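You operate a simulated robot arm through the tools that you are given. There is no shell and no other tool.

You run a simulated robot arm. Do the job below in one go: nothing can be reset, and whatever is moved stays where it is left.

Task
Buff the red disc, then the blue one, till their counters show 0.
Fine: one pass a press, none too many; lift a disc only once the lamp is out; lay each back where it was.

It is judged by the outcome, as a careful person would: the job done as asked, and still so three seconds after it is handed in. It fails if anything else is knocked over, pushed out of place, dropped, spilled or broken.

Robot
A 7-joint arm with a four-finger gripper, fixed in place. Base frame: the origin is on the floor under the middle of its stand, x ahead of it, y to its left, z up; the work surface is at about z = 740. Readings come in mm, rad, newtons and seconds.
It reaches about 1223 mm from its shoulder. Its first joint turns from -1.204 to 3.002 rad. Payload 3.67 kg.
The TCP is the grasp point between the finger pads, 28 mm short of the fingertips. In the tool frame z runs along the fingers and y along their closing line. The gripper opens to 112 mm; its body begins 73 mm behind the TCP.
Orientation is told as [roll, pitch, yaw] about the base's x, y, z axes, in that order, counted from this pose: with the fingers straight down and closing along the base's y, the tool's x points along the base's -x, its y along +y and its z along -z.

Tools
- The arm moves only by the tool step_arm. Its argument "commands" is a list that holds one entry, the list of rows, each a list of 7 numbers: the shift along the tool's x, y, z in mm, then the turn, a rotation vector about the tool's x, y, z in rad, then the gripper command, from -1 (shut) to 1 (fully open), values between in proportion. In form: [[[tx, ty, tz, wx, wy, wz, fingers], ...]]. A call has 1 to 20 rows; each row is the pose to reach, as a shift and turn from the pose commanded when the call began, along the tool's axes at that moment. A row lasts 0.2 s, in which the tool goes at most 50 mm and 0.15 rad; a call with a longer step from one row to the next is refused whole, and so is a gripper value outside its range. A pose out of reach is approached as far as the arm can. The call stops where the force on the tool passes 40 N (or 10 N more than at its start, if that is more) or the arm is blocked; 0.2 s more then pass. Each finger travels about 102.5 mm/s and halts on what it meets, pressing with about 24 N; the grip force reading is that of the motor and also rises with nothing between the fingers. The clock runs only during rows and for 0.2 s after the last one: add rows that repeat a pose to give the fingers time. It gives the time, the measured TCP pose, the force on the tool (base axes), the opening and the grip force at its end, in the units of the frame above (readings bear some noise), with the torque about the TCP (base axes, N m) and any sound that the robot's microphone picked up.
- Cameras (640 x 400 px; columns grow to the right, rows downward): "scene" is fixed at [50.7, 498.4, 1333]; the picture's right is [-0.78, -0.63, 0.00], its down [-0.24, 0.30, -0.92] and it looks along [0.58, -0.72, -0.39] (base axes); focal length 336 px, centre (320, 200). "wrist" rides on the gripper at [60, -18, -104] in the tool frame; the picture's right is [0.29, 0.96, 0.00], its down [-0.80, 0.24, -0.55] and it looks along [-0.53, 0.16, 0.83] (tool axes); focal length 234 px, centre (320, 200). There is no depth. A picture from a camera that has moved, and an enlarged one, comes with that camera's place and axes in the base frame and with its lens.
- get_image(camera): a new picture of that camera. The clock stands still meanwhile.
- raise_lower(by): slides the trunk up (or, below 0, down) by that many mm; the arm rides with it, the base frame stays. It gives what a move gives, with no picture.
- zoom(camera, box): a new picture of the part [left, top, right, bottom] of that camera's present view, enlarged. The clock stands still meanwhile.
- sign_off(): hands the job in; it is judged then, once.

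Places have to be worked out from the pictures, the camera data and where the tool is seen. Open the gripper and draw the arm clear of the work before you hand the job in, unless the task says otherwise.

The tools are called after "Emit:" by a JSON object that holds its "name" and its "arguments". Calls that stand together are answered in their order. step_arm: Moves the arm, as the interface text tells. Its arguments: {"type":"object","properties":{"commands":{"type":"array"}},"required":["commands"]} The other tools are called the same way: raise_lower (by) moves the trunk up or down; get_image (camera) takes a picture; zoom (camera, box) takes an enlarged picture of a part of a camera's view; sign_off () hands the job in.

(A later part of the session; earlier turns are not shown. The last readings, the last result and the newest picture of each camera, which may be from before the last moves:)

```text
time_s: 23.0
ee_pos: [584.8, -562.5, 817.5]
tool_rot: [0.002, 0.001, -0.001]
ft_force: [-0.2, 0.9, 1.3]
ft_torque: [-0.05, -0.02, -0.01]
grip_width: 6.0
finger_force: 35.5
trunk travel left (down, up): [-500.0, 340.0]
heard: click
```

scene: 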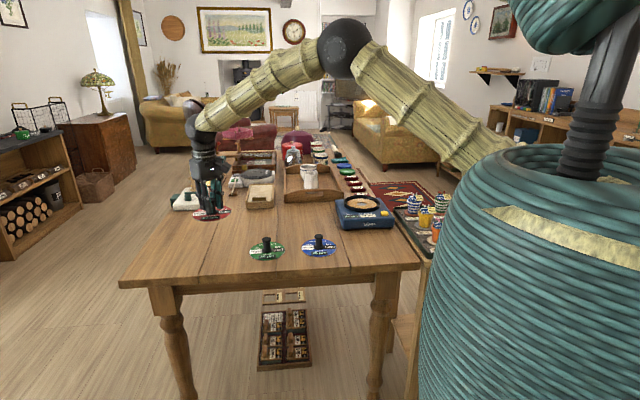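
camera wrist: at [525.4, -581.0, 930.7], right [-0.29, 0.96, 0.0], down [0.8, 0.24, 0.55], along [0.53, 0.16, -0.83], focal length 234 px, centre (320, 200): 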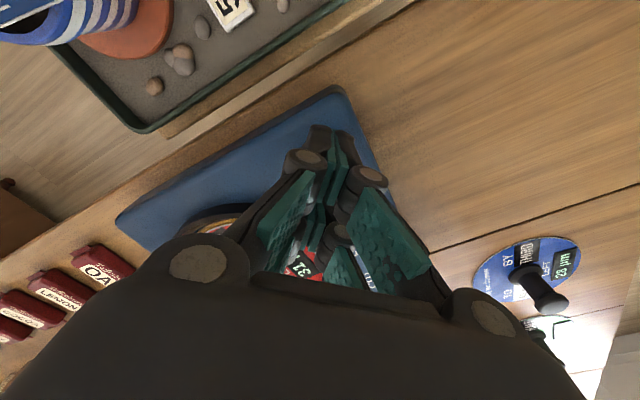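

A click was heard, so the button has been pressed once. I'll retreat straight up now and look at the machine.

Emit:
{"name": "step_arm", "arguments": {"commands": [[[0, 0, -15, 0, 0, 0, -1], [0, 0, -45, 0, 0, 0, -1], [0, 0, -80, 0, 0, 0, -1]]]}}

Emit:
{"name": "zoom", "arguments": {"camera": "scene", "box": [320, 165, 416, 225]}}

Emit:
{"name": "get_image", "arguments": {"camera": "wrist"}}

```text
time_s: 23.8
ee_pos: [585.5, -562.3, 898.2]
tool_rot: [0.001, -0.001, 0.0]
ft_force: [0.3, 1.0, 0.4]
ft_torque: [-0.04, -0.01, 0.02]
grip_width: 0.1
finger_force: 35.6
trunk travel left (down, up): [-500.0, 340.0]
```

```text
6.67 times, centred on (368, 195) of scene
camera zoom: at [50.7, 498.4, 1333.0], right [-0.78, -0.63, 0.0], down [-0.24, 0.3, -0.92], along [0.58, -0.72, -0.39], focal length 2237 px, centre (0, 233)
```

zoom: 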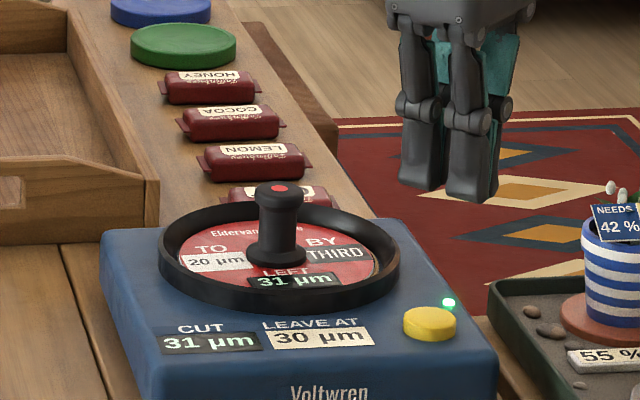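

```text
taken
camera wrist: at [524.9, -579.8, 1002.8], right [-0.29, 0.96, 0.0], down [0.8, 0.24, 0.55], along [0.53, 0.16, -0.83], focal length 234 px, centre (320, 200)
```

wrist: 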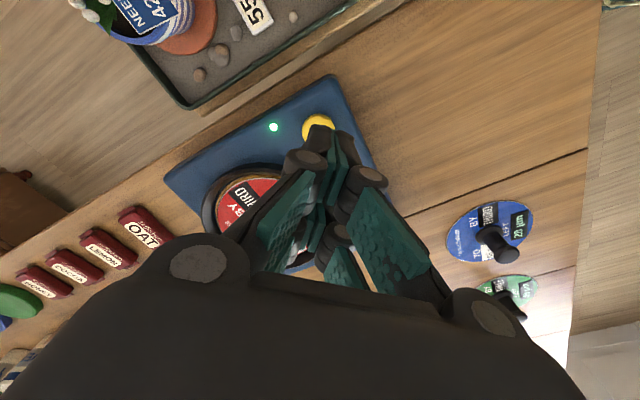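

A green lamp next to the button is now lit and the counter still shows 31. I'll hold here and wait for the pass to finish.

Emit:
{"name": "step_arm", "arguments": {"commands": [[[0, 0, 0, 0, 0, 0, -1], [0, 0, 0, 0, 0, 0, -1], [0, 0, 0, 0, 0, 0, -1], [0, 0, 0, 0, 0, 0, -1], [0, 0, 0, 0, 0, 0, -1], [0, 0, 0, 0, 0, 0, -1], [0, 0, 0, 0, 0, 0, -1], [0, 0, 0, 0, 0, 0, -1], [0, 0, 0, 0, 0, 0, -1], [0, 0, 0, 0, 0, 0, -1]]]}}

Emit:
{"name": "zoom", "arguments": {"camera": "scene", "box": [320, 165, 416, 225]}}

```text
time_s: 26.0
ee_pos: [585.9, -562.2, 896.8]
tool_rot: [0.002, -0.001, -0.001]
ft_force: [-0.4, 0.3, 0.6]
ft_torque: [-0.01, -0.03, 0.02]
grip_width: 0.0
finger_force: 35.3
trunk travel left (down, up): [-500.0, 340.0]
```

```text
6.67 times, centred on (368, 195) of scene
camera zoom: at [50.7, 498.4, 1333.0], right [-0.78, -0.63, 0.0], down [-0.24, 0.3, -0.92], along [0.58, -0.72, -0.39], focal length 2237 px, centre (0, 233)
```

zoom: 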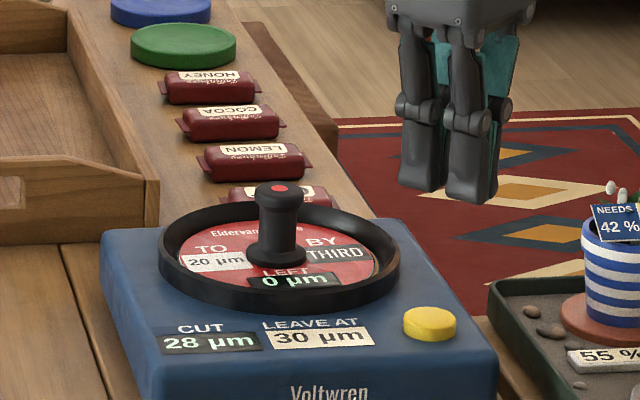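

Red now reads 0 µm, the lamp is out, and the cut shows 28 µm, which matches blue's 28 for a single pass. I'll return above the disc, open the fingers to clear the knob, and check alignment.

Emit:
{"name": "step_arm", "arguments": {"commands": [[[0, 0, -15, 0, 0, 0, -1], [-40, -8, -15, 0, 0, 0, -1], [-80, -16, -15, 0, 0, 0, 0.2], [-119, -23.5, -15, 0, 0, 0, 0.2], [-119, -23.5, -15, 0, 0, 0, 0.2], [-119, -23.5, -15, 0, 0, 0, 0.2]]]}}

Emit:
{"name": "get_image", "arguments": {"camera": "wrist"}}

Emit:
{"name": "zoom", "arguments": {"camera": "wrist", "box": [240, 70, 400, 170]}}

```text
time_s: 27.4
ee_pos: [705.3, -587.0, 912.7]
tool_rot: [0.002, 0.002, -0.001]
ft_force: [-0.2, -0.9, -0.2]
ft_torque: [-0.03, 0.01, 0.0]
grip_width: 67.2
finger_force: 0.0
trunk travel left (down, up): [-500.0, 340.0]
```

```text
taken
camera wrist: at [645.6, -604.1, 1016.4], right [-0.29, 0.96, 0.0], down [0.8, 0.24, 0.55], along [0.53, 0.16, -0.83], focal length 234 px, centre (320, 200)
```

wrist: 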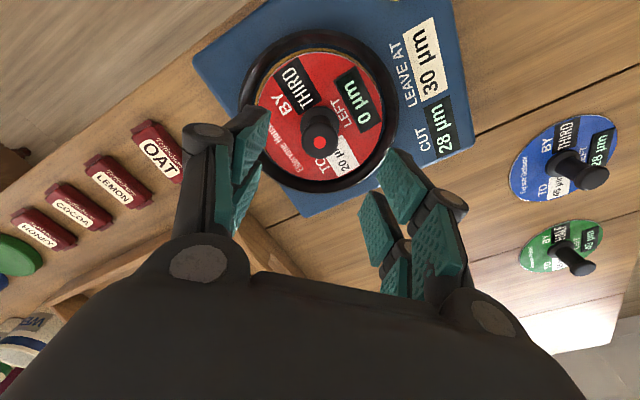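

```text
4.00 times, centred on (320, 120) of wrist
camera zoom: at [645.6, -604.1, 1016.4], right [-0.29, 0.96, 0.0], down [0.8, 0.24, 0.55], along [0.53, 0.16, -0.83], focal length 937 px, centre (320, 520)
```

zoom: 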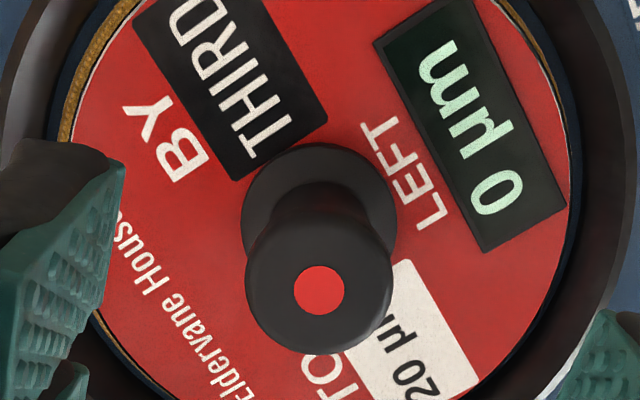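

Before lifting, I want to be sure the red dot on the knob isn't the lamp in question, so I'll zoom in on it and on the green lamp's spot.

Emit:
{"name": "zoom", "arguments": {"camera": "wrist", "box": [296, 127, 344, 157]}}

Emit:
{"name": "zoom", "arguments": {"camera": "scene", "box": [372, 200, 404, 220]}}

Emit:
{"name": "zoom", "arguments": {"camera": "scene", "box": [345, 185, 377, 205]}}

```text
13.33 times, centred on (320, 142) of wrist
camera zoom: at [645.6, -604.1, 1016.4], right [-0.29, 0.96, 0.0], down [0.8, 0.24, 0.55], along [0.53, 0.16, -0.83], focal length 3122 px, centre (320, 973)
```

zoom: 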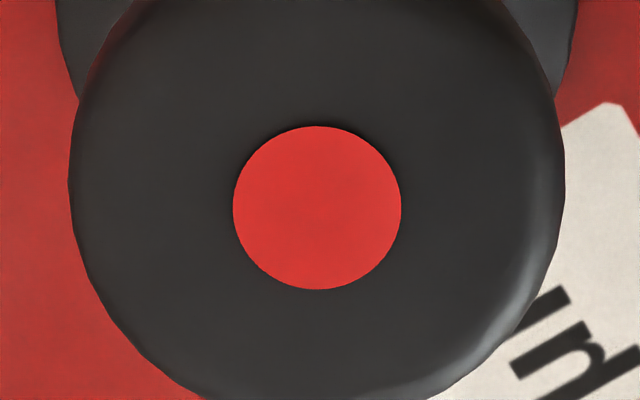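

```text
16.00 times, centred on (388, 210) of scene
camera zoom: at [50.7, 498.4, 1333.0], right [-0.78, -0.63, 0.0], down [-0.24, 0.3, -0.92], along [0.58, -0.72, -0.39], focal length 5368 px, centre (-768, 40)
```

zoom: 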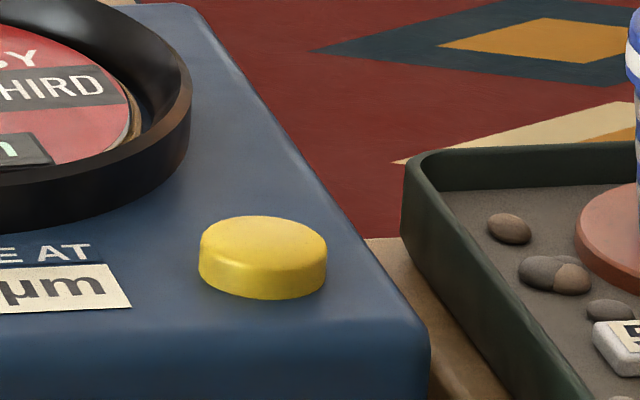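

```text
16.00 times, centred on (361, 195) of scene
camera zoom: at [50.7, 498.4, 1333.0], right [-0.78, -0.63, 0.0], down [-0.24, 0.3, -0.92], along [0.58, -0.72, -0.39], focal length 5368 px, centre (-336, 280)
```

zoom: 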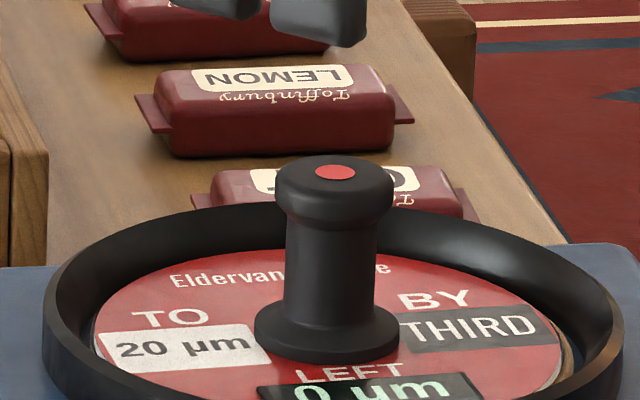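

The red dot is a flat, unlit marker that shows while the disc is seated; the only lamp was the green one beside the button, and it is out. Knob alignment is within about 1 mm, so I'll descend 80 mm and grip.

Emit:
{"name": "step_arm", "arguments": {"commands": [[[0, 0, 30, 0, 0, 0, 0.2], [0, 0, 60, 0, 0, 0, 0.2], [0, 0, 80, 0, 0, 0, 0.2], [0, 0, 80, 0, 0, 0, 0.2], [0, 0, 80, 0, 0, 0, -1], [0, 0, 80, 0, 0, 0, -1], [0, 0, 80, 0, 0, 0, -1], [0, 0, 80, 0, 0, 0, -1]]]}}

Emit:
{"name": "get_image", "arguments": {"camera": "wrist"}}

```text
time_s: 29.2
ee_pos: [703.9, -583.8, 834.3]
tool_rot: [0.003, 0.001, 0.0]
ft_force: [0.9, -0.8, 2.5]
ft_torque: [-0.03, -0.08, 0.01]
grip_width: 26.9
finger_force: 23.8
trunk travel left (down, up): [-500.0, 340.0]
```

```text
taken
camera wrist: at [643.2, -602.4, 938.1], right [-0.29, 0.96, 0.0], down [0.8, 0.24, 0.55], along [0.53, 0.16, -0.83], focal length 234 px, centre (320, 200)
```

wrist: 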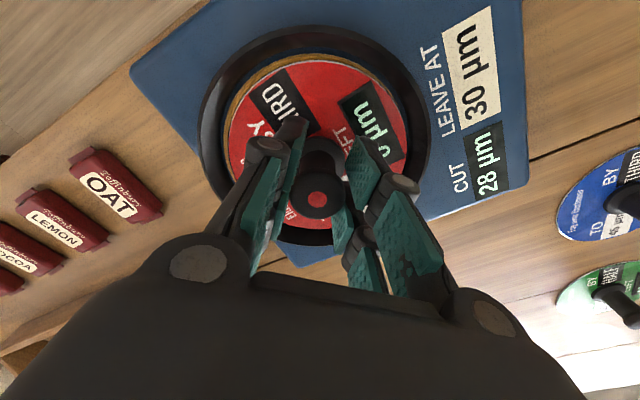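

The grip is good at 26.9 mm with little load. I'll lift slowly at first, then up to travel height.

Emit:
{"name": "step_arm", "arguments": {"commands": [[[0, 0, -5, 0, 0, 0, -1], [0, 0, -10, 0, 0, 0, -1], [0, 0, -30, 0, 0, 0, -1], [0, 0, -65, 0, 0, 0, -1], [0, 0, -98, 0, 0, 0, -1], [0, 0, -98, 0, 0, 0, -1]]]}}

Emit:
{"name": "get_image", "arguments": {"camera": "wrist"}}

Emit:
{"name": "zoom", "arguments": {"camera": "scene", "box": [310, 140, 422, 210]}}

```text
time_s: 30.6
ee_pos: [703.9, -586.6, 930.2]
tool_rot: [0.003, -0.002, 0.001]
ft_force: [-0.6, -0.4, -1.1]
ft_torque: [0.02, 0.0, 0.03]
grip_width: 27.1
finger_force: 24.0
trunk travel left (down, up): [-500.0, 340.0]
```

```text
taken
camera wrist: at [643.5, -605.7, 1034.9], right [-0.29, 0.96, 0.0], down [0.8, 0.24, 0.55], along [0.53, 0.16, -0.83], focal length 234 px, centre (320, 200)
```

wrist: 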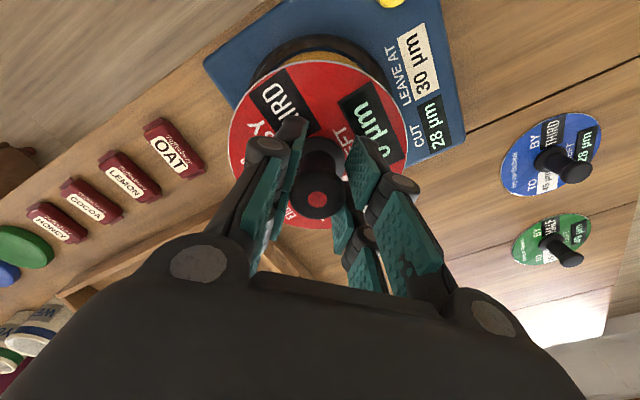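

```text
5.71 times, centred on (366, 175) of scene
camera zoom: at [50.7, 498.4, 1333.0], right [-0.78, -0.63, 0.0], down [-0.24, 0.3, -0.92], along [0.58, -0.72, -0.39], focal length 1917 px, centre (57, 343)
```

zoom: 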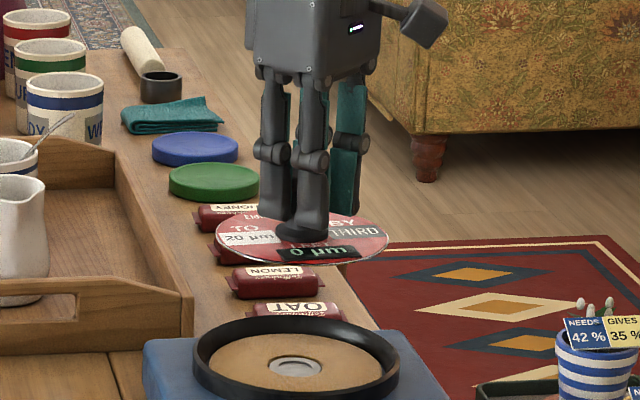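

Red is lifted free at 0 µm. I'll carry it back above its home pose; the commanded displacement from here is (-211,+550.8) in the tool frame.

Emit:
{"name": "step_arm", "arguments": {"commands": [[[-8, 20, 0, 0, 0, 0, -1], [-24, 62, 0, 0, 0, 0, -1], [-40, 105, 0, 0, 0, 0, -1], [-56, 147, 0, 0, 0, 0, -1], [-73, 190, 0, 0, 0, 0, -1], [-89, 232, 0, 0, 0, 0, -1], [-105, 275, 0, 0, 0, 0, -1], [-122, 318, 0, 0, 0, 0, -1], [-138, 360, 0, 0, 0, 0, -1], [-154, 403, 0, 0, 0, 0, -1], [-171, 445, 0, 0, 0, 0, -1], [-187, 488, 0, 0, 0, 0, -1], [-203, 530, 0, 0, 0, 0, -1], [-211, 550.8, 0, 0, 0, 0, -1], [-211, 550.8, 0, 0, 0, 0, -1], [-211, 550.8, 0, 0, 0, 0, -1]]]}}

Emit:
{"name": "get_image", "arguments": {"camera": "wrist"}}

```text
time_s: 34.0
ee_pos: [915.2, -35.7, 929.3]
tool_rot: [0.0, 0.0, -0.002]
ft_force: [0.1, 0.2, -0.6]
ft_torque: [-0.01, 0.01, 0.0]
grip_width: 27.0
finger_force: 23.9
trunk travel left (down, up): [-500.0, 340.0]
```

```text
taken
camera wrist: at [855.9, -54.6, 1033.8], right [-0.29, 0.96, 0.0], down [0.8, 0.24, 0.55], along [0.53, 0.16, -0.83], focal length 234 px, centre (320, 200)
```

wrist: 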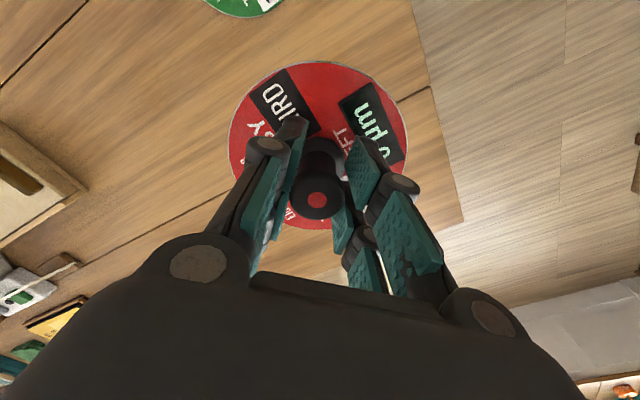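

The reading is about 2 mm off in y compared with the home pose. I'll hold briefly to see whether that is noise or settling.

Emit:
{"name": "step_arm", "arguments": {"commands": [[[0, 0, 0, 0, 0, 0, -1], [0, 0, 0, 0, 0, 0, -1], [0, 0, 0, 0, 0, 0, -1]]]}}

Emit:
{"name": "zoom", "arguments": {"camera": "wrist", "box": [340, 60, 500, 160]}}

```text
time_s: 34.8
ee_pos: [916.9, -36.2, 930.2]
tool_rot: [0.0, 0.001, 0.001]
ft_force: [0.1, 0.3, -0.4]
ft_torque: [-0.03, 0.0, -0.03]
grip_width: 27.1
finger_force: 23.5
trunk travel left (down, up): [-500.0, 340.0]
```

```text
4.00 times, centred on (420, 110) of wrist
camera zoom: at [855.8, -55.0, 1033.9], right [-0.29, 0.96, 0.0], down [0.8, 0.24, 0.55], along [0.53, 0.16, -0.83], focal length 937 px, centre (-80, 560)
```

zoom: 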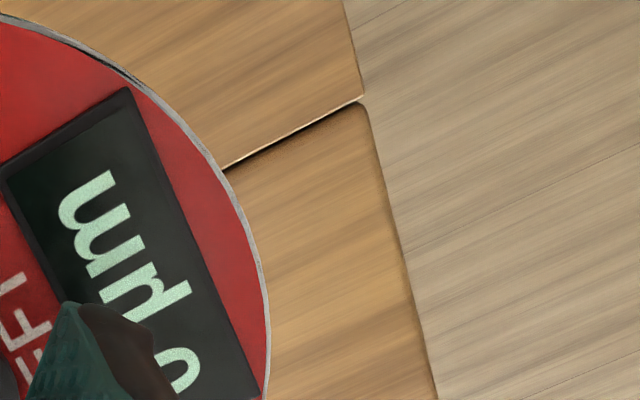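

The offset is real, so small drift from long moves has crept in. Averaged readings put the tool at about (915.9,-36.4), so I'll correct by (-0.8,+2.8) and descend to about 8 mm above home, then compare table landmarks with the original view.

Emit:
{"name": "step_arm", "arguments": {"commands": [[[0.8, 2.8, 30, 0, 0, 0, -1], [0.8, 2.8, 70, 0, 0, 0, -1], [0.8, 2.8, 105, 0, 0, 0, -1], [0.8, 2.8, 130, 0, 0, 0, -1], [0.8, 2.8, 138, 0, 0, 0, -1], [0.8, 2.8, 138, 0, 0, 0, -1]]]}}

Emit:
{"name": "get_image", "arguments": {"camera": "wrist"}}

Emit:
{"name": "zoom", "arguments": {"camera": "scene", "box": [170, 190, 282, 260]}}

```text
time_s: 36.2
ee_pos: [915.0, -33.1, 792.8]
tool_rot: [-0.002, -0.001, 0.0]
ft_force: [-0.4, -0.6, -1.4]
ft_torque: [0.01, 0.0, -0.02]
grip_width: 27.1
finger_force: 24.0
trunk travel left (down, up): [-500.0, 340.0]
```

```text
taken
camera wrist: at [854.9, -51.5, 897.6], right [-0.29, 0.96, 0.0], down [0.8, 0.24, 0.55], along [0.53, 0.16, -0.83], focal length 234 px, centre (320, 200)
```

wrist: 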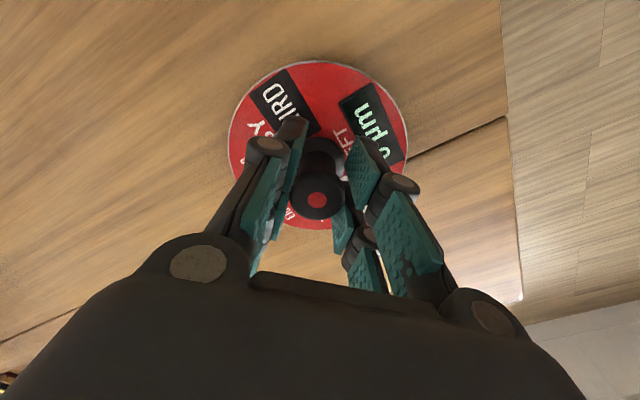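

```text
5.71 times, centred on (226, 225) of scene
camera zoom: at [50.7, 498.4, 1333.0], right [-0.78, -0.63, 0.0], down [-0.24, 0.3, -0.92], along [0.58, -0.72, -0.39], focal length 1917 px, centre (857, 57)
```

zoom: 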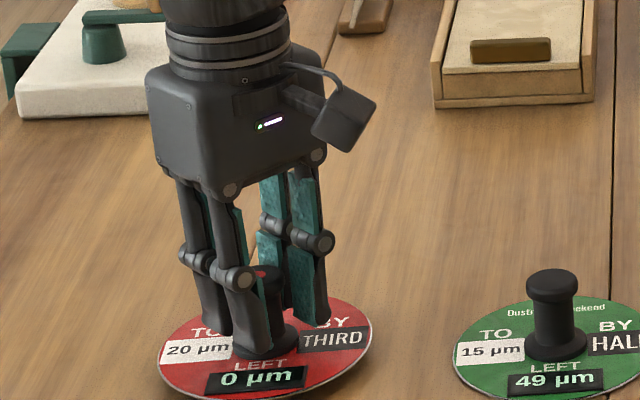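

Position now reads (915.0,-33.3,793), matching home. I'll lower 7 mm, then feel for contact.

Emit:
{"name": "step_arm", "arguments": {"commands": [[[0, 0, 4, 0, 0, 0, -1], [0, 0, 7, 0, 0, 0, -1], [0, 0, 7, 0, 0, 0, -1]]]}}

Emit:
{"name": "get_image", "arguments": {"camera": "wrist"}}

```text
time_s: 37.0
ee_pos: [914.5, -31.9, 785.8]
tool_rot: [-0.002, -0.001, 0.001]
ft_force: [0.8, 0.4, 0.4]
ft_torque: [-0.02, 0.0, -0.02]
grip_width: 27.0
finger_force: 23.8
trunk travel left (down, up): [-500.0, 340.0]
```

```text
taken
camera wrist: at [854.6, -50.7, 890.3], right [-0.29, 0.96, 0.0], down [0.8, 0.24, 0.55], along [0.53, 0.16, -0.83], focal length 234 px, centre (320, 200)
```

wrist: 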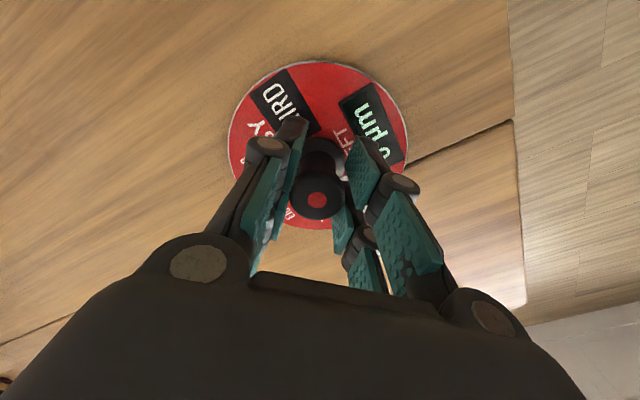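

There is no contact yet at z 786. The tool reads about (+1.2) mm in y and (-0.6) mm in x from home, so I'll trim that and lower further in small steps.

Emit:
{"name": "step_arm", "arguments": {"commands": [[[-0.6, -1.2, 0.5, 0, 0, 0, -1], [-0.6, -1.2, 1.2, 0, 0, 0, -1]]]}}

```text
time_s: 37.6
ee_pos: [915.7, -32.9, 785.5]
tool_rot: [-0.001, -0.001, 0.001]
ft_force: [-0.2, 0.3, 0.3]
ft_torque: [-0.01, 0.03, 0.01]
grip_width: 27.0
finger_force: 24.2
trunk travel left (down, up): [-500.0, 340.0]
```

There is still no contact at z 785.5. I'll lower another 1 mm.

Emit:
{"name": "step_arm", "arguments": {"commands": [[[0, -0.4, 0.5, 0, 0, 0, -1], [0, -0.4, 1, 0, 0, 0, -1]]]}}

Emit:
{"name": "zoom", "arguments": {"camera": "scene", "box": [190, 230, 246, 265]}}

```text
time_s: 38.2
ee_pos: [914.5, -34.2, 784.0]
tool_rot: [0.0, 0.0, 0.0]
ft_force: [-0.3, -0.7, -0.1]
ft_torque: [0.01, -0.03, 0.02]
grip_width: 26.8
finger_force: 23.8
trunk travel left (down, up): [-500.0, 340.0]
```

```text
11.43 times, centred on (218, 248) of scene
camera zoom: at [50.7, 498.4, 1333.0], right [-0.78, -0.63, 0.0], down [-0.24, 0.3, -0.92], along [0.58, -0.72, -0.39], focal length 3834 px, centre (1486, -343)
```

zoom: 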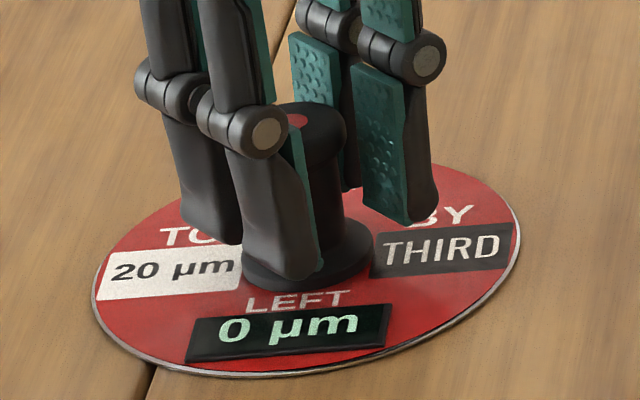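

Compared with the original picture, the disc outline and labels match to within about 1 mm, slightly toward +x/+y. I'll trim 0.5 mm each way and lower 1 mm more.

Emit:
{"name": "step_arm", "arguments": {"commands": [[[0.5, -0.5, 0.5, 0, 0, 0, -1], [0.5, -0.5, 1, 0, 0, 0, -1]]]}}

Emit:
{"name": "zoom", "arguments": {"camera": "scene", "box": [190, 230, 246, 265]}}

```text
time_s: 38.8
ee_pos: [913.6, -34.1, 783.9]
tool_rot: [0.001, -0.001, -0.001]
ft_force: [1.0, -0.5, 4.8]
ft_torque: [-0.01, 0.08, 0.03]
grip_width: 27.1
finger_force: 23.7
trunk travel left (down, up): [-500.0, 340.0]
```

```text
11.43 times, centred on (218, 248) of scene
camera zoom: at [50.7, 498.4, 1333.0], right [-0.78, -0.63, 0.0], down [-0.24, 0.3, -0.92], along [0.58, -0.72, -0.39], focal length 3834 px, centre (1486, -343)
```

zoom: 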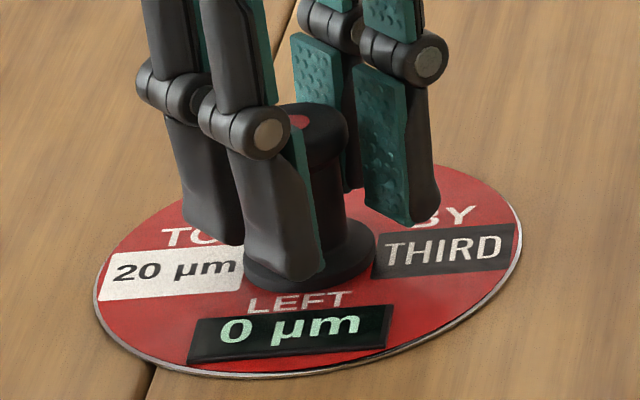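

Contact is felt at 4.8 N, and the disc outline now coincides with the original picture. I'll release it by opening the fingers fully, then check.

Emit:
{"name": "step_arm", "arguments": {"commands": [[[0, 0, -0.4, 0, 0, 0, -1], [0, 0, -0.4, 0, 0, 0, 0.3], [0, 0, -0.4, 0, 0, 0, 0.6], [0, 0, -0.4, 0, 0, 0, 1], [0, 0, -0.4, 0, 0, 0, 1], [0, 0, -0.4, 0, 0, 0, 1]]]}}

Emit:
{"name": "zoom", "arguments": {"camera": "scene", "box": [190, 230, 246, 265]}}

Emit:
{"name": "get_image", "arguments": {"camera": "wrist"}}

```text
time_s: 40.2
ee_pos: [914.9, -33.7, 782.6]
tool_rot: [-0.001, -0.001, 0.0]
ft_force: [-0.1, 0.0, -0.7]
ft_torque: [0.03, -0.02, 0.01]
grip_width: 112.0
finger_force: 0.0
trunk travel left (down, up): [-500.0, 340.0]
```

```text
11.43 times, centred on (218, 248) of scene
camera zoom: at [50.7, 498.4, 1333.0], right [-0.78, -0.63, 0.0], down [-0.24, 0.3, -0.92], along [0.58, -0.72, -0.39], focal length 3834 px, centre (1486, -343)
```

zoom: 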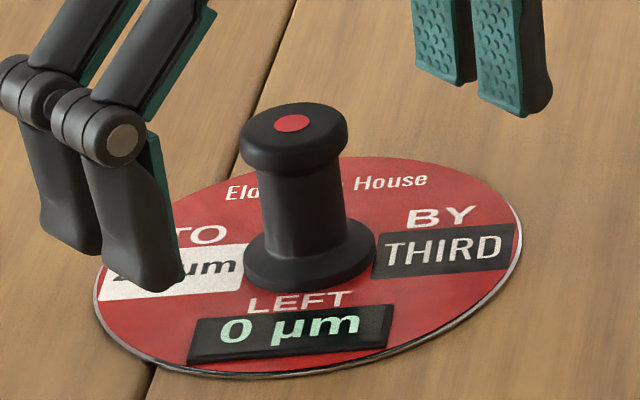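

```text
taken
camera wrist: at [854.0, -51.7, 887.2], right [-0.29, 0.96, 0.0], down [0.8, 0.24, 0.55], along [0.53, 0.16, -0.83], focal length 234 px, centre (320, 200)
```

wrist: 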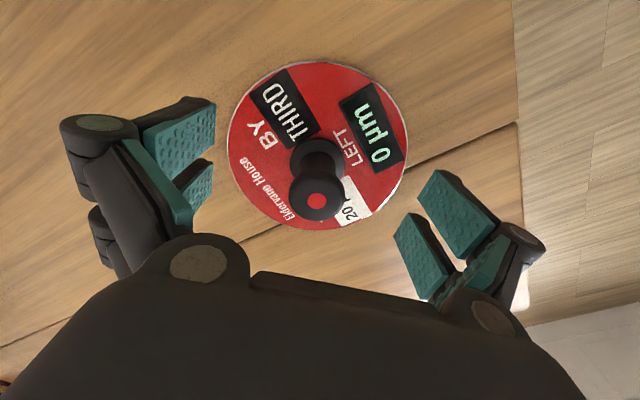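

Red is back in place, standing flat and reading 0 µm. I'll lift clear and move above the blue disc at about (674.5,-268).

Emit:
{"name": "step_arm", "arguments": {"commands": [[[0, 0, -40, 0, 0, 0, 1], [0, 0, -85, 0, 0, 0, 1], [0, 0, -125, 0, 0, 0, 1], [0, 0, -147, 0, 0, 0, 1], [28, -27, -147, 0, 0, 0, 1], [58, -56, -147, 0, 0, 0, 1], [88, -86, -147, 0, 0, 0, 1], [118, -115, -147, 0, 0, 0, 1], [148, -144, -147, 0, 0, 0, 1], [178, -173, -147, 0, 0, 0, 1], [208, -202, -147, 0, 0, 0, 1], [230, -224, -147, 0, 0, 0, 1], [240.5, -234, -147, 0, 0, 0, 1], [240.5, -234, -147, 0, 0, 0, 1]]]}}

Emit:
{"name": "get_image", "arguments": {"camera": "wrist"}}

Emit:
{"name": "zoom", "arguments": {"camera": "wrist", "box": [240, 60, 400, 160]}}

Emit:
{"name": "zoom", "arguments": {"camera": "scene", "box": [290, 225, 346, 260]}}

Emit:
{"name": "zoom", "arguments": {"camera": "scene", "box": [190, 230, 246, 265]}}

```text
time_s: 43.2
ee_pos: [671.9, -267.9, 931.2]
tool_rot: [0.001, 0.0, 0.0]
ft_force: [-0.5, -0.6, 0.3]
ft_torque: [0.03, 0.01, 0.02]
grip_width: 112.2
finger_force: 0.1
trunk travel left (down, up): [-500.0, 340.0]
```

```text
taken
camera wrist: at [612.8, -286.4, 1035.6], right [-0.29, 0.96, 0.0], down [0.8, 0.24, 0.55], along [0.53, 0.16, -0.83], focal length 234 px, centre (320, 200)
```

wrist: 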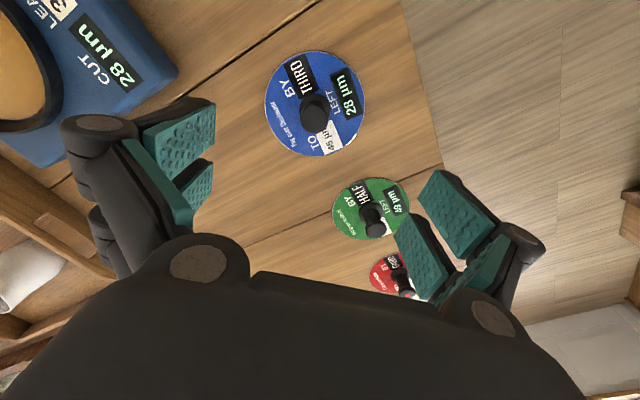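

```text
4.00 times, centred on (320, 110) of wrist
camera zoom: at [612.8, -286.4, 1035.6], right [-0.29, 0.96, 0.0], down [0.8, 0.24, 0.55], along [0.53, 0.16, -0.83], focal length 937 px, centre (320, 560)
```

zoom: 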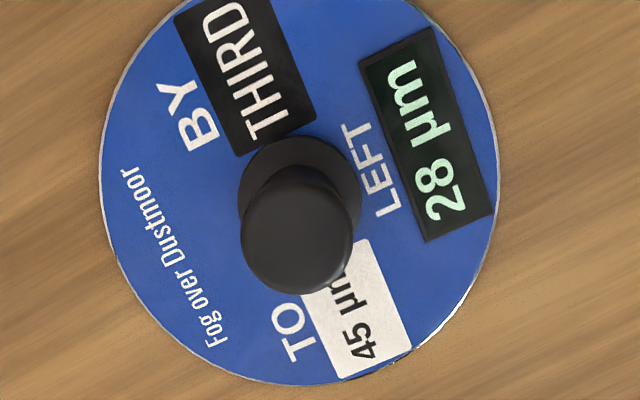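

```text
11.43 times, centred on (318, 242) of scene
camera zoom: at [50.7, 498.4, 1333.0], right [-0.78, -0.63, 0.0], down [-0.24, 0.3, -0.92], along [0.58, -0.72, -0.39], focal length 3834 px, centre (343, -286)
```

zoom: 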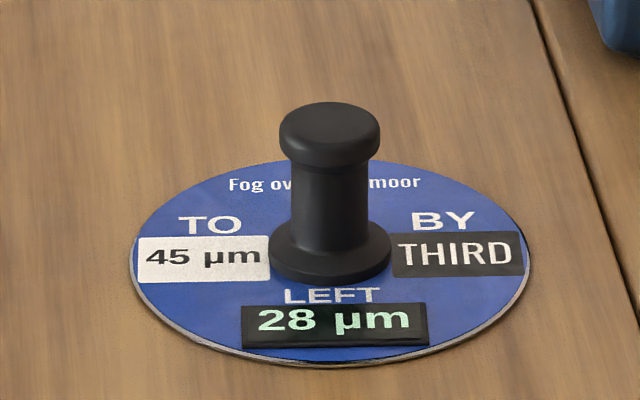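

```text
11.43 times, centred on (218, 248) of scene
camera zoom: at [50.7, 498.4, 1333.0], right [-0.78, -0.63, 0.0], down [-0.24, 0.3, -0.92], along [0.58, -0.72, -0.39], focal length 3834 px, centre (1486, -343)
```

zoom: 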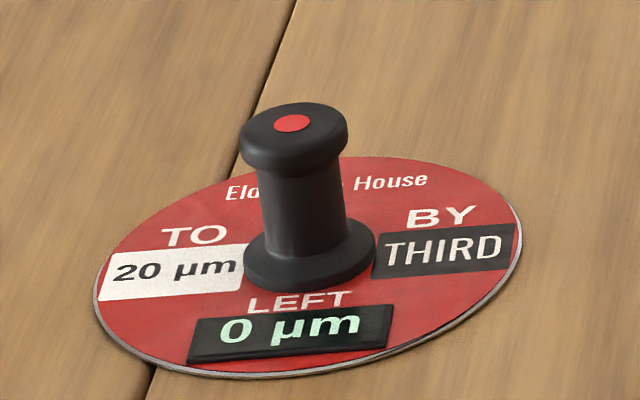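

Red sits where it began. The blue knob measures about (674.8,-273.5), so I'll shift (+2.2,-5.2) and descend to z≈841 to verify.

Emit:
{"name": "step_arm", "arguments": {"commands": [[[-2.2, -5.2, 30, 0, 0, 0, 1], [-2.2, -5.2, 65, 0, 0, 0, 1], [-2.2, -5.2, 90, 0, 0, 0, 1], [-2.2, -5.2, 90, 0, 0, 0, 1]]]}}

Emit:
{"name": "zoom", "arguments": {"camera": "wrist", "box": [240, 90, 400, 190]}}

```text
time_s: 44.2
ee_pos: [677.1, -273.5, 842.3]
tool_rot: [-0.002, 0.002, -0.001]
ft_force: [-0.6, -0.1, -0.4]
ft_torque: [0.02, -0.04, -0.01]
grip_width: 112.1
finger_force: 0.0
trunk travel left (down, up): [-500.0, 340.0]
```

```text
4.00 times, centred on (320, 140) of wrist
camera zoom: at [615.8, -291.2, 945.9], right [-0.29, 0.96, 0.0], down [0.8, 0.24, 0.55], along [0.53, 0.16, -0.83], focal length 937 px, centre (320, 440)
```

zoom: 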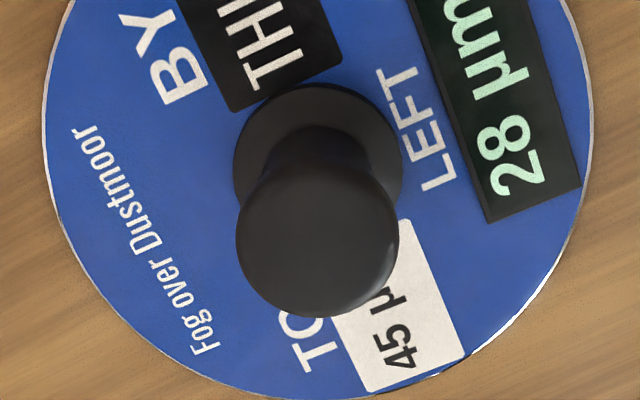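

The blue knob head confirms at about (674.7,-273.6), so I'll shift x by -1.6 mm and descend 58 mm to grip height.

Emit:
{"name": "step_arm", "arguments": {"commands": [[[1.6, 0, 25, 0, 0, 0, 1], [1.6, 0, 45, 0, 0, 0, 1], [1.6, 0, 58, 0, 0, 0, 1], [1.6, 0, 58, 0, 0, 0, 1]]]}}

Emit:
{"name": "get_image", "arguments": {"camera": "wrist"}}

```text
time_s: 45.2
ee_pos: [673.8, -274.6, 783.5]
tool_rot: [0.001, 0.0, 0.001]
ft_force: [-0.7, -0.2, -0.8]
ft_torque: [0.0, -0.02, -0.01]
grip_width: 112.1
finger_force: 0.0
trunk travel left (down, up): [-500.0, 340.0]
```

```text
taken
camera wrist: at [613.4, -292.5, 887.0], right [-0.29, 0.96, 0.0], down [0.8, 0.24, 0.55], along [0.53, 0.16, -0.83], focal length 234 px, centre (320, 200)
```

wrist: 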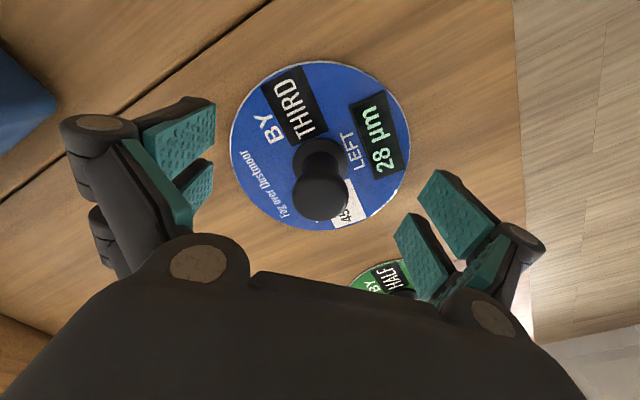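

The head sits about 1 mm ahead and 0.7 mm to the side of the tool point. I'll trim that and close on the knob.

Emit:
{"name": "step_arm", "arguments": {"commands": [[[-0.8, 0.7, 0, 0, 0, 0, 1], [-0.8, 0.7, 0, 0, 0, 0, 1], [-0.8, 0.7, 0, 0, 0, 0, -1], [-0.8, 0.7, 0, 0, 0, 0, -1], [-0.8, 0.7, 0, 0, 0, 0, -1], [-0.8, 0.7, 0, 0, 0, 0, -1], [-0.8, 0.7, 0, 0, 0, 0, -1]]]}}

Emit:
{"name": "get_image", "arguments": {"camera": "wrist"}}

Emit:
{"name": "zoom", "arguments": {"camera": "scene", "box": [290, 225, 346, 260]}}

```text
time_s: 46.8
ee_pos: [674.5, -273.3, 782.5]
tool_rot: [0.002, -0.001, 0.0]
ft_force: [-0.8, -0.3, -0.2]
ft_torque: [-0.05, -0.02, 0.01]
grip_width: 27.1
finger_force: 23.9
trunk travel left (down, up): [-500.0, 340.0]
```

```text
taken
camera wrist: at [614.5, -291.7, 887.1], right [-0.29, 0.96, 0.0], down [0.8, 0.24, 0.55], along [0.53, 0.16, -0.83], focal length 234 px, centre (320, 200)
```

wrist: 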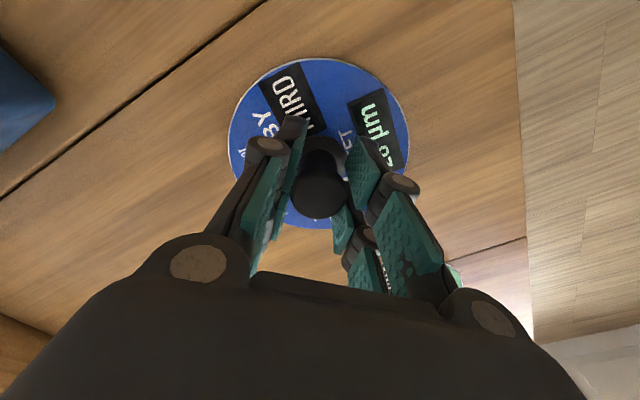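

```text
11.43 times, centred on (318, 242) of scene
camera zoom: at [50.7, 498.4, 1333.0], right [-0.78, -0.63, 0.0], down [-0.24, 0.3, -0.92], along [0.58, -0.72, -0.39], focal length 3834 px, centre (343, -286)
```

zoom: 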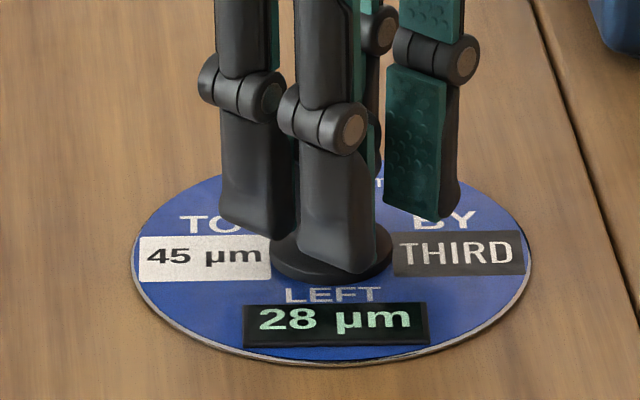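

Blue is gripped at 27.1 mm; its home pose is about (674.5,-273.5,783). I'll lift 110 mm and carry it over the machine's centre, known to be about (704.1,-586).

Emit:
{"name": "step_arm", "arguments": {"commands": [[[0, 0, -10, 0, 0, 0, -1], [0, 0, -40, 0, 0, 0, -1], [0, 0, -80, 0, 0, 0, -1], [0, 0, -110, 0, 0, 0, -1], [-3, -30, -110, 0, 0, 0, -1], [-7, -75, -110, 0, 0, 0, -1], [-11, -120, -110, 0, 0, 0, -1], [-15, -165, -110, 0, 0, 0, -1], [-20, -210, -110, 0, 0, 0, -1], [-24, -255, -110, 0, 0, 0, -1], [-28, -295, -110, 0, 0, 0, -1], [-29.6, -312.5, -110, 0, 0, 0, -1], [-29.6, -312.5, -110, 0, 0, 0, -1]]]}}

Emit:
{"name": "get_image", "arguments": {"camera": "wrist"}}

Emit:
{"name": "zoom", "arguments": {"camera": "scene", "box": [310, 160, 422, 230]}}

```text
time_s: 49.6
ee_pos: [705.5, -585.6, 891.5]
tool_rot: [0.002, -0.001, 0.001]
ft_force: [-0.1, 0.6, -0.6]
ft_torque: [0.02, 0.02, -0.01]
grip_width: 26.8
finger_force: 24.0
trunk travel left (down, up): [-500.0, 340.0]
```

```text
taken
camera wrist: at [644.8, -603.6, 995.3], right [-0.29, 0.96, 0.0], down [0.8, 0.24, 0.55], along [0.53, 0.16, -0.83], focal length 234 px, centre (320, 200)
```

wrist: 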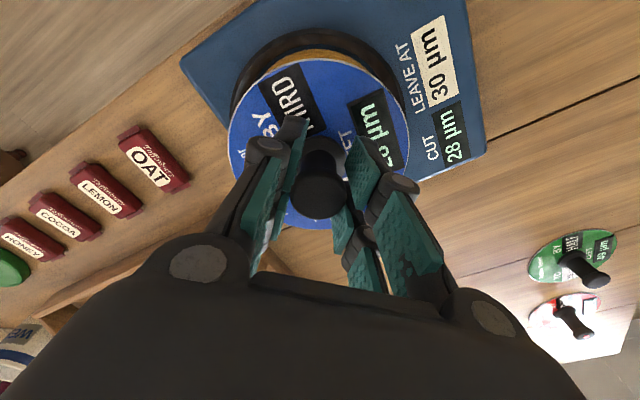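

```text
5.71 times, centred on (366, 195) of scene
camera zoom: at [50.7, 498.4, 1333.0], right [-0.78, -0.63, 0.0], down [-0.24, 0.3, -0.92], along [0.58, -0.72, -0.39], focal length 1917 px, centre (57, 229)
```

zoom: 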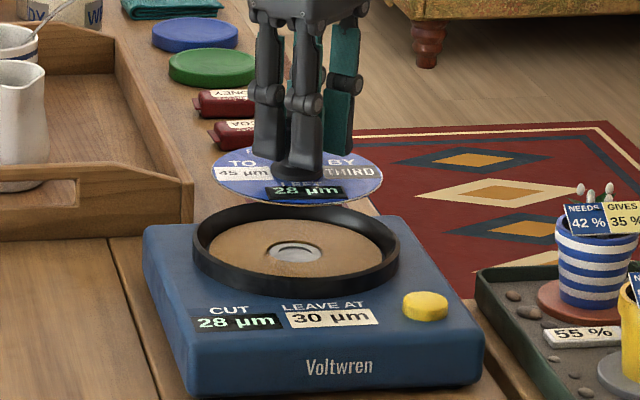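

Readings (705.0,-585.6) are close to the seating position. I'll descend to z≈845 and check concentricity as I did for red.

Emit:
{"name": "step_arm", "arguments": {"commands": [[[0.5, -0.3, 20, 0, 0, 0, -1], [0.5, -0.3, 38, 0, 0, 0, -1], [0.5, -0.3, 47, 0, 0, 0, -1], [0.5, -0.3, 47, 0, 0, 0, -1]]]}}

Emit:
{"name": "zoom", "arguments": {"camera": "wrist", "box": [200, 20, 440, 170]}}

Emit:
{"name": "zoom", "arguments": {"camera": "scene", "box": [330, 170, 402, 215]}}

```text
time_s: 50.6
ee_pos: [704.5, -585.7, 844.7]
tool_rot: [0.001, 0.002, 0.0]
ft_force: [0.0, 0.1, -1.2]
ft_torque: [0.0, 0.0, 0.02]
grip_width: 26.8
finger_force: 24.0
trunk travel left (down, up): [-500.0, 340.0]
```

```text
2.67 times, centred on (320, 95) of wrist
camera zoom: at [644.6, -604.0, 948.6], right [-0.29, 0.96, 0.0], down [0.8, 0.24, 0.55], along [0.53, 0.16, -0.83], focal length 624 px, centre (320, 480)
```

zoom: 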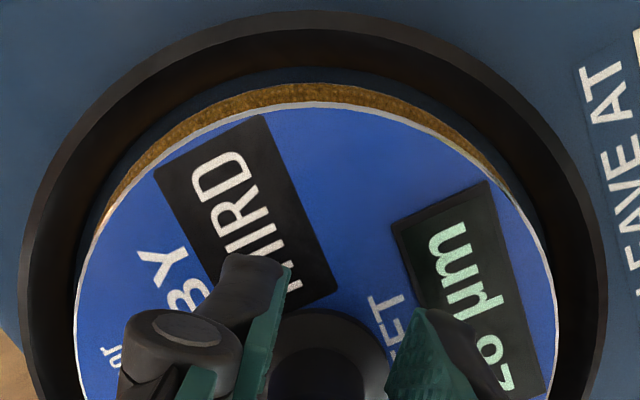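

```text
8.89 times, centred on (366, 192) of scene
camera zoom: at [50.7, 498.4, 1333.0], right [-0.78, -0.63, 0.0], down [-0.24, 0.3, -0.92], along [0.58, -0.72, -0.39], focal length 2982 px, centre (-89, 267)
```

zoom: 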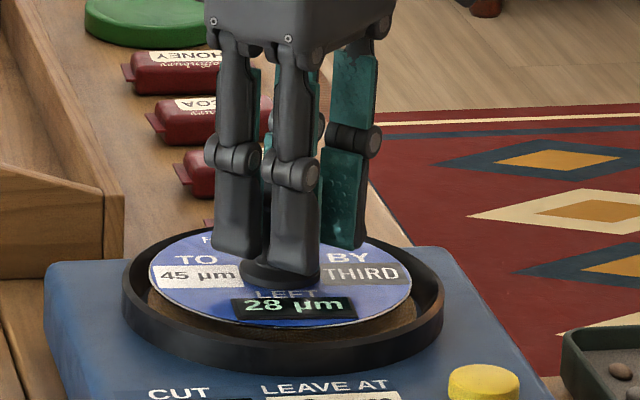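

Blue is concentric with the ring to within about 0.5 mm, as red was. I'll descend 11 mm slowly toward contact.

Emit:
{"name": "step_arm", "arguments": {"commands": [[[0, 0, 5, 0, 0, 0, -1], [0, 0, 9, 0, 0, 0, -1], [0, 0, 11, 0, 0, 0, -1], [0, 0, 11, 0, 0, 0, -1]]]}}

```text
time_s: 51.6
ee_pos: [703.8, -586.3, 833.3]
tool_rot: [0.001, 0.0, 0.0]
ft_force: [-0.6, -0.1, -1.4]
ft_torque: [-0.03, -0.02, -0.01]
grip_width: 26.8
finger_force: 24.0
trunk travel left (down, up): [-500.0, 340.0]
```

There is no contact yet at 833.3. I'll lower another 1 mm.

Emit:
{"name": "step_arm", "arguments": {"commands": [[[0, 0, 0.5, 0, 0, 0, -1], [0, 0, 1, 0, 0, 0, -1]]]}}

```text
time_s: 52.2
ee_pos: [704.4, -587.1, 832.1]
tool_rot: [0.001, -0.001, 0.001]
ft_force: [0.0, -0.6, 2.0]
ft_torque: [-0.02, 0.06, 0.0]
grip_width: 27.2
finger_force: 24.3
trunk travel left (down, up): [-500.0, 340.0]
```

Light contact is felt, about 3 N. I'll open the fingers part way to release and check the seating.

Emit:
{"name": "step_arm", "arguments": {"commands": [[[0, 0, 0, 0, 0, 0, 0.2], [0, 0, 0, 0, 0, 0, 0.2], [0, 0, 0, 0, 0, 0, 0.2], [0, 0, 0, 0, 0, 0, 0.2]]]}}

Emit:
{"name": "get_image", "arguments": {"camera": "wrist"}}

Emit:
{"name": "zoom", "arguments": {"camera": "scene", "box": [330, 170, 402, 215]}}

```text
time_s: 53.2
ee_pos: [704.2, -586.0, 833.1]
tool_rot: [0.002, 0.0, -0.001]
ft_force: [-0.7, 0.1, 0.0]
ft_torque: [0.0, 0.01, 0.01]
grip_width: 67.3
finger_force: 0.1
trunk travel left (down, up): [-500.0, 340.0]
```

```text
taken
camera wrist: at [644.1, -604.2, 936.6], right [-0.29, 0.96, 0.0], down [0.8, 0.24, 0.55], along [0.53, 0.16, -0.83], focal length 234 px, centre (320, 200)
```

wrist: 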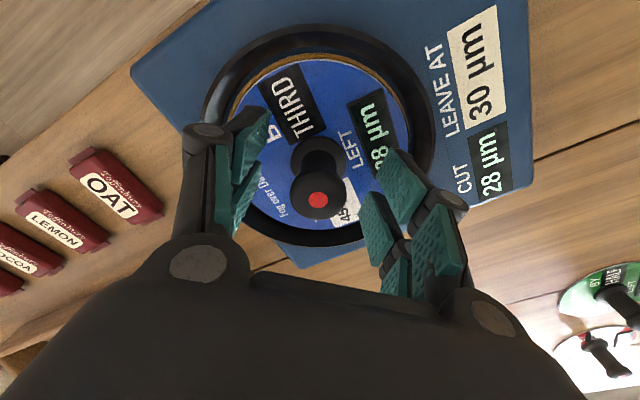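

```text
8.89 times, centred on (366, 192) of scene
camera zoom: at [50.7, 498.4, 1333.0], right [-0.78, -0.63, 0.0], down [-0.24, 0.3, -0.92], along [0.58, -0.72, -0.39], focal length 2982 px, centre (-89, 267)
```

zoom: 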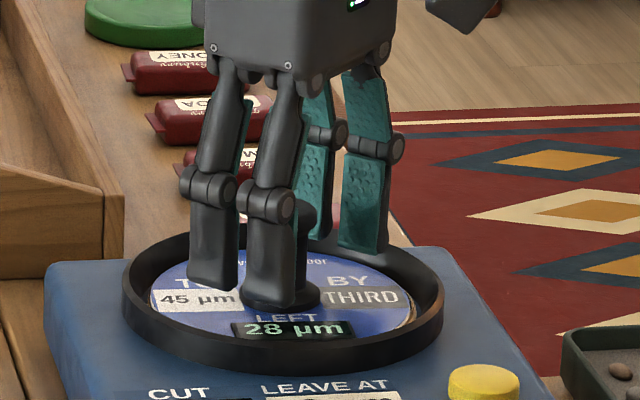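

Blue is seated flat and the cut shows 28 µm, equal to blue's 28 left. I'll rise, close the fingers and go above the button at about (585.5,-562.5), stopping at z≈826.

Emit:
{"name": "step_arm", "arguments": {"commands": [[[0, 0, -20, 0, 0, 0, 0.2], [0, 0, -50, 0, 0, 0, 0.2], [0, 0, -80, 0, 0, 0, 0.2], [0, 0, -80, 0, 0, 0, -1], [40, 8, -80, 0, 0, 0, -1], [80, 16, -80, 0, 0, 0, -1], [118.7, 23.5, -80, 0, 0, 0, -1], [118.7, 23.5, -80, 0, 0, 0, -1], [118.7, 23.5, -45, 0, 0, 0, -1], [118.7, 23.5, -15, 0, 0, 0, -1], [118.7, 23.5, 5, 0, 0, 0, -1], [118.7, 23.5, 5, 0, 0, 0, -1]]]}}

Emit:
{"name": "zoom", "arguments": {"camera": "scene", "box": [344, 175, 424, 225]}}

```text
time_s: 55.8
ee_pos: [582.9, -563.9, 827.4]
tool_rot: [0.002, -0.001, 0.0]
ft_force: [-0.5, 0.3, 1.2]
ft_torque: [-0.06, -0.04, 0.0]
grip_width: 0.1
finger_force: 24.5
trunk travel left (down, up): [-500.0, 340.0]
```

```text
8.00 times, centred on (384, 200) of scene
camera zoom: at [50.7, 498.4, 1333.0], right [-0.78, -0.63, 0.0], down [-0.24, 0.3, -0.92], along [0.58, -0.72, -0.39], focal length 2684 px, centre (-192, 200)
```

zoom: 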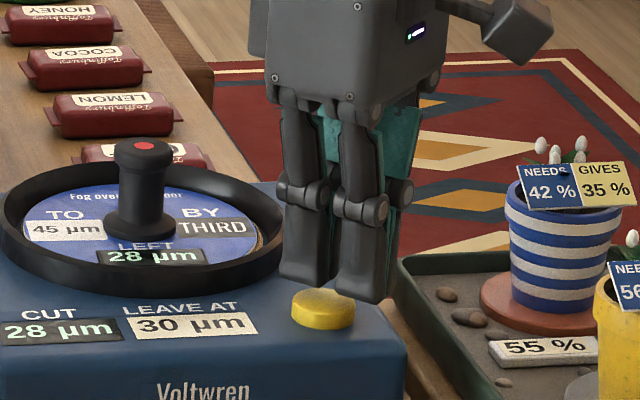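

The tool is about 2 mm short of the earlier press point, so I'll trim by (+2,+1) mm and lower 6 mm.

Emit:
{"name": "step_arm", "arguments": {"commands": [[[-2, 1, 2, 0, 0, 0, -1], [-2, 1, 4, 0, 0, 0, -1], [-2, 1, 6, 0, 0, 0, -1]]]}}

```text
time_s: 56.6
ee_pos: [586.8, -562.8, 822.8]
tool_rot: [0.001, 0.0, -0.001]
ft_force: [0.5, 0.2, -0.8]
ft_torque: [-0.02, -0.01, -0.01]
grip_width: 0.0
finger_force: 24.4
trunk travel left (down, up): [-500.0, 340.0]
```

Now at (586.8,-562.8,822.8) with no contact. I'll lower 3 mm; the first press clicked near z 817.5.

Emit:
{"name": "step_arm", "arguments": {"commands": [[[0, 0, 1.5, 0, 0, 0, -1], [0, 0, 3, 0, 0, 0, -1]]]}}

```text
time_s: 57.2
ee_pos: [587.7, -561.5, 817.9]
tool_rot: [0.002, -0.001, -0.001]
ft_force: [0.5, 0.2, 0.9]
ft_torque: [-0.02, -0.04, -0.01]
grip_width: 5.9
finger_force: 35.9
trunk travel left (down, up): [-500.0, 340.0]
```

The fingers show button contact as before, but no click was reported. I'll look at the lamp and counter before pressing any further.

Emit:
{"name": "zoom", "arguments": {"camera": "scene", "box": [344, 175, 424, 225]}}

Emit:
{"name": "get_image", "arguments": {"camera": "wrist"}}

```text
8.00 times, centred on (384, 200) of scene
camera zoom: at [50.7, 498.4, 1333.0], right [-0.78, -0.63, 0.0], down [-0.24, 0.3, -0.92], along [0.58, -0.72, -0.39], focal length 2684 px, centre (-192, 200)
```

zoom: 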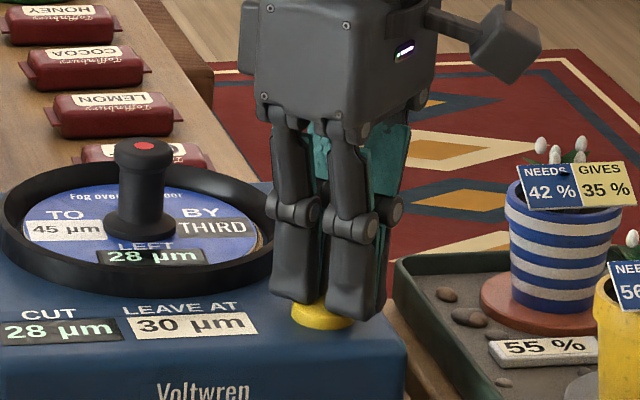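

```text
taken
camera wrist: at [527.5, -579.8, 922.8], right [-0.29, 0.96, 0.0], down [0.8, 0.24, 0.55], along [0.53, 0.16, -0.83], focal length 234 px, centre (320, 200)
```

wrist: 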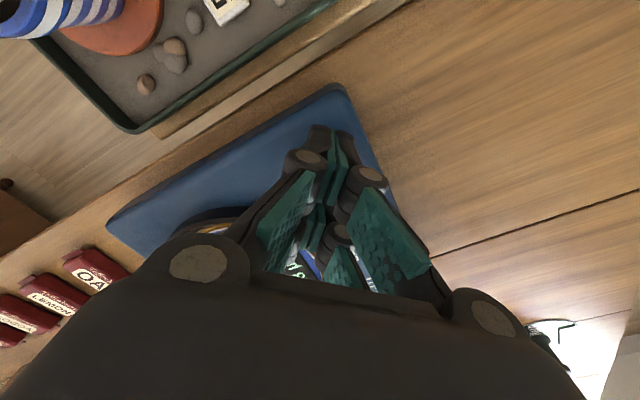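

The lamp isn't lit and the counters are unchanged, so the button hasn't triggered yet. I'll press a further 0.8 mm.

Emit:
{"name": "step_arm", "arguments": {"commands": [[[0, 0, 0.4, 0, 0, 0, -1], [0, 0, 0.8, 0, 0, 0, -1]]]}}

```text
time_s: 57.8
ee_pos: [587.9, -560.7, 818.8]
tool_rot: [0.001, 0.001, 0.0]
ft_force: [-0.3, -1.1, 0.5]
ft_torque: [0.0, -0.01, -0.02]
grip_width: 6.1
finger_force: 35.7
trunk travel left (down, up): [-500.0, 340.0]
heard: click
```

The click came, once. I'll retreat straight up immediately and wait for the pass to run.

Emit:
{"name": "step_arm", "arguments": {"commands": [[[0, 0, -15, 0, 0, 0, -1], [0, 0, -45, 0, 0, 0, -1], [0, 0, -80, 0, 0, 0, -1], [0, 0, -80, 0, 0, 0, -1]]]}}

Emit:
{"name": "zoom", "arguments": {"camera": "scene", "box": [320, 165, 416, 225]}}

```text
time_s: 58.8
ee_pos: [589.2, -561.9, 899.5]
tool_rot: [0.002, 0.002, -0.001]
ft_force: [0.1, 0.8, 0.2]
ft_torque: [0.01, -0.04, 0.0]
grip_width: 0.1
finger_force: 35.8
trunk travel left (down, up): [-500.0, 340.0]
```

```text
6.67 times, centred on (368, 195) of scene
camera zoom: at [50.7, 498.4, 1333.0], right [-0.78, -0.63, 0.0], down [-0.24, 0.3, -0.92], along [0.58, -0.72, -0.39], focal length 2237 px, centre (0, 233)
```

zoom: 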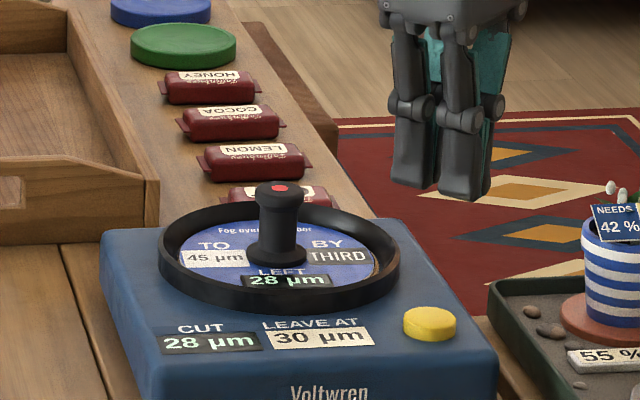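

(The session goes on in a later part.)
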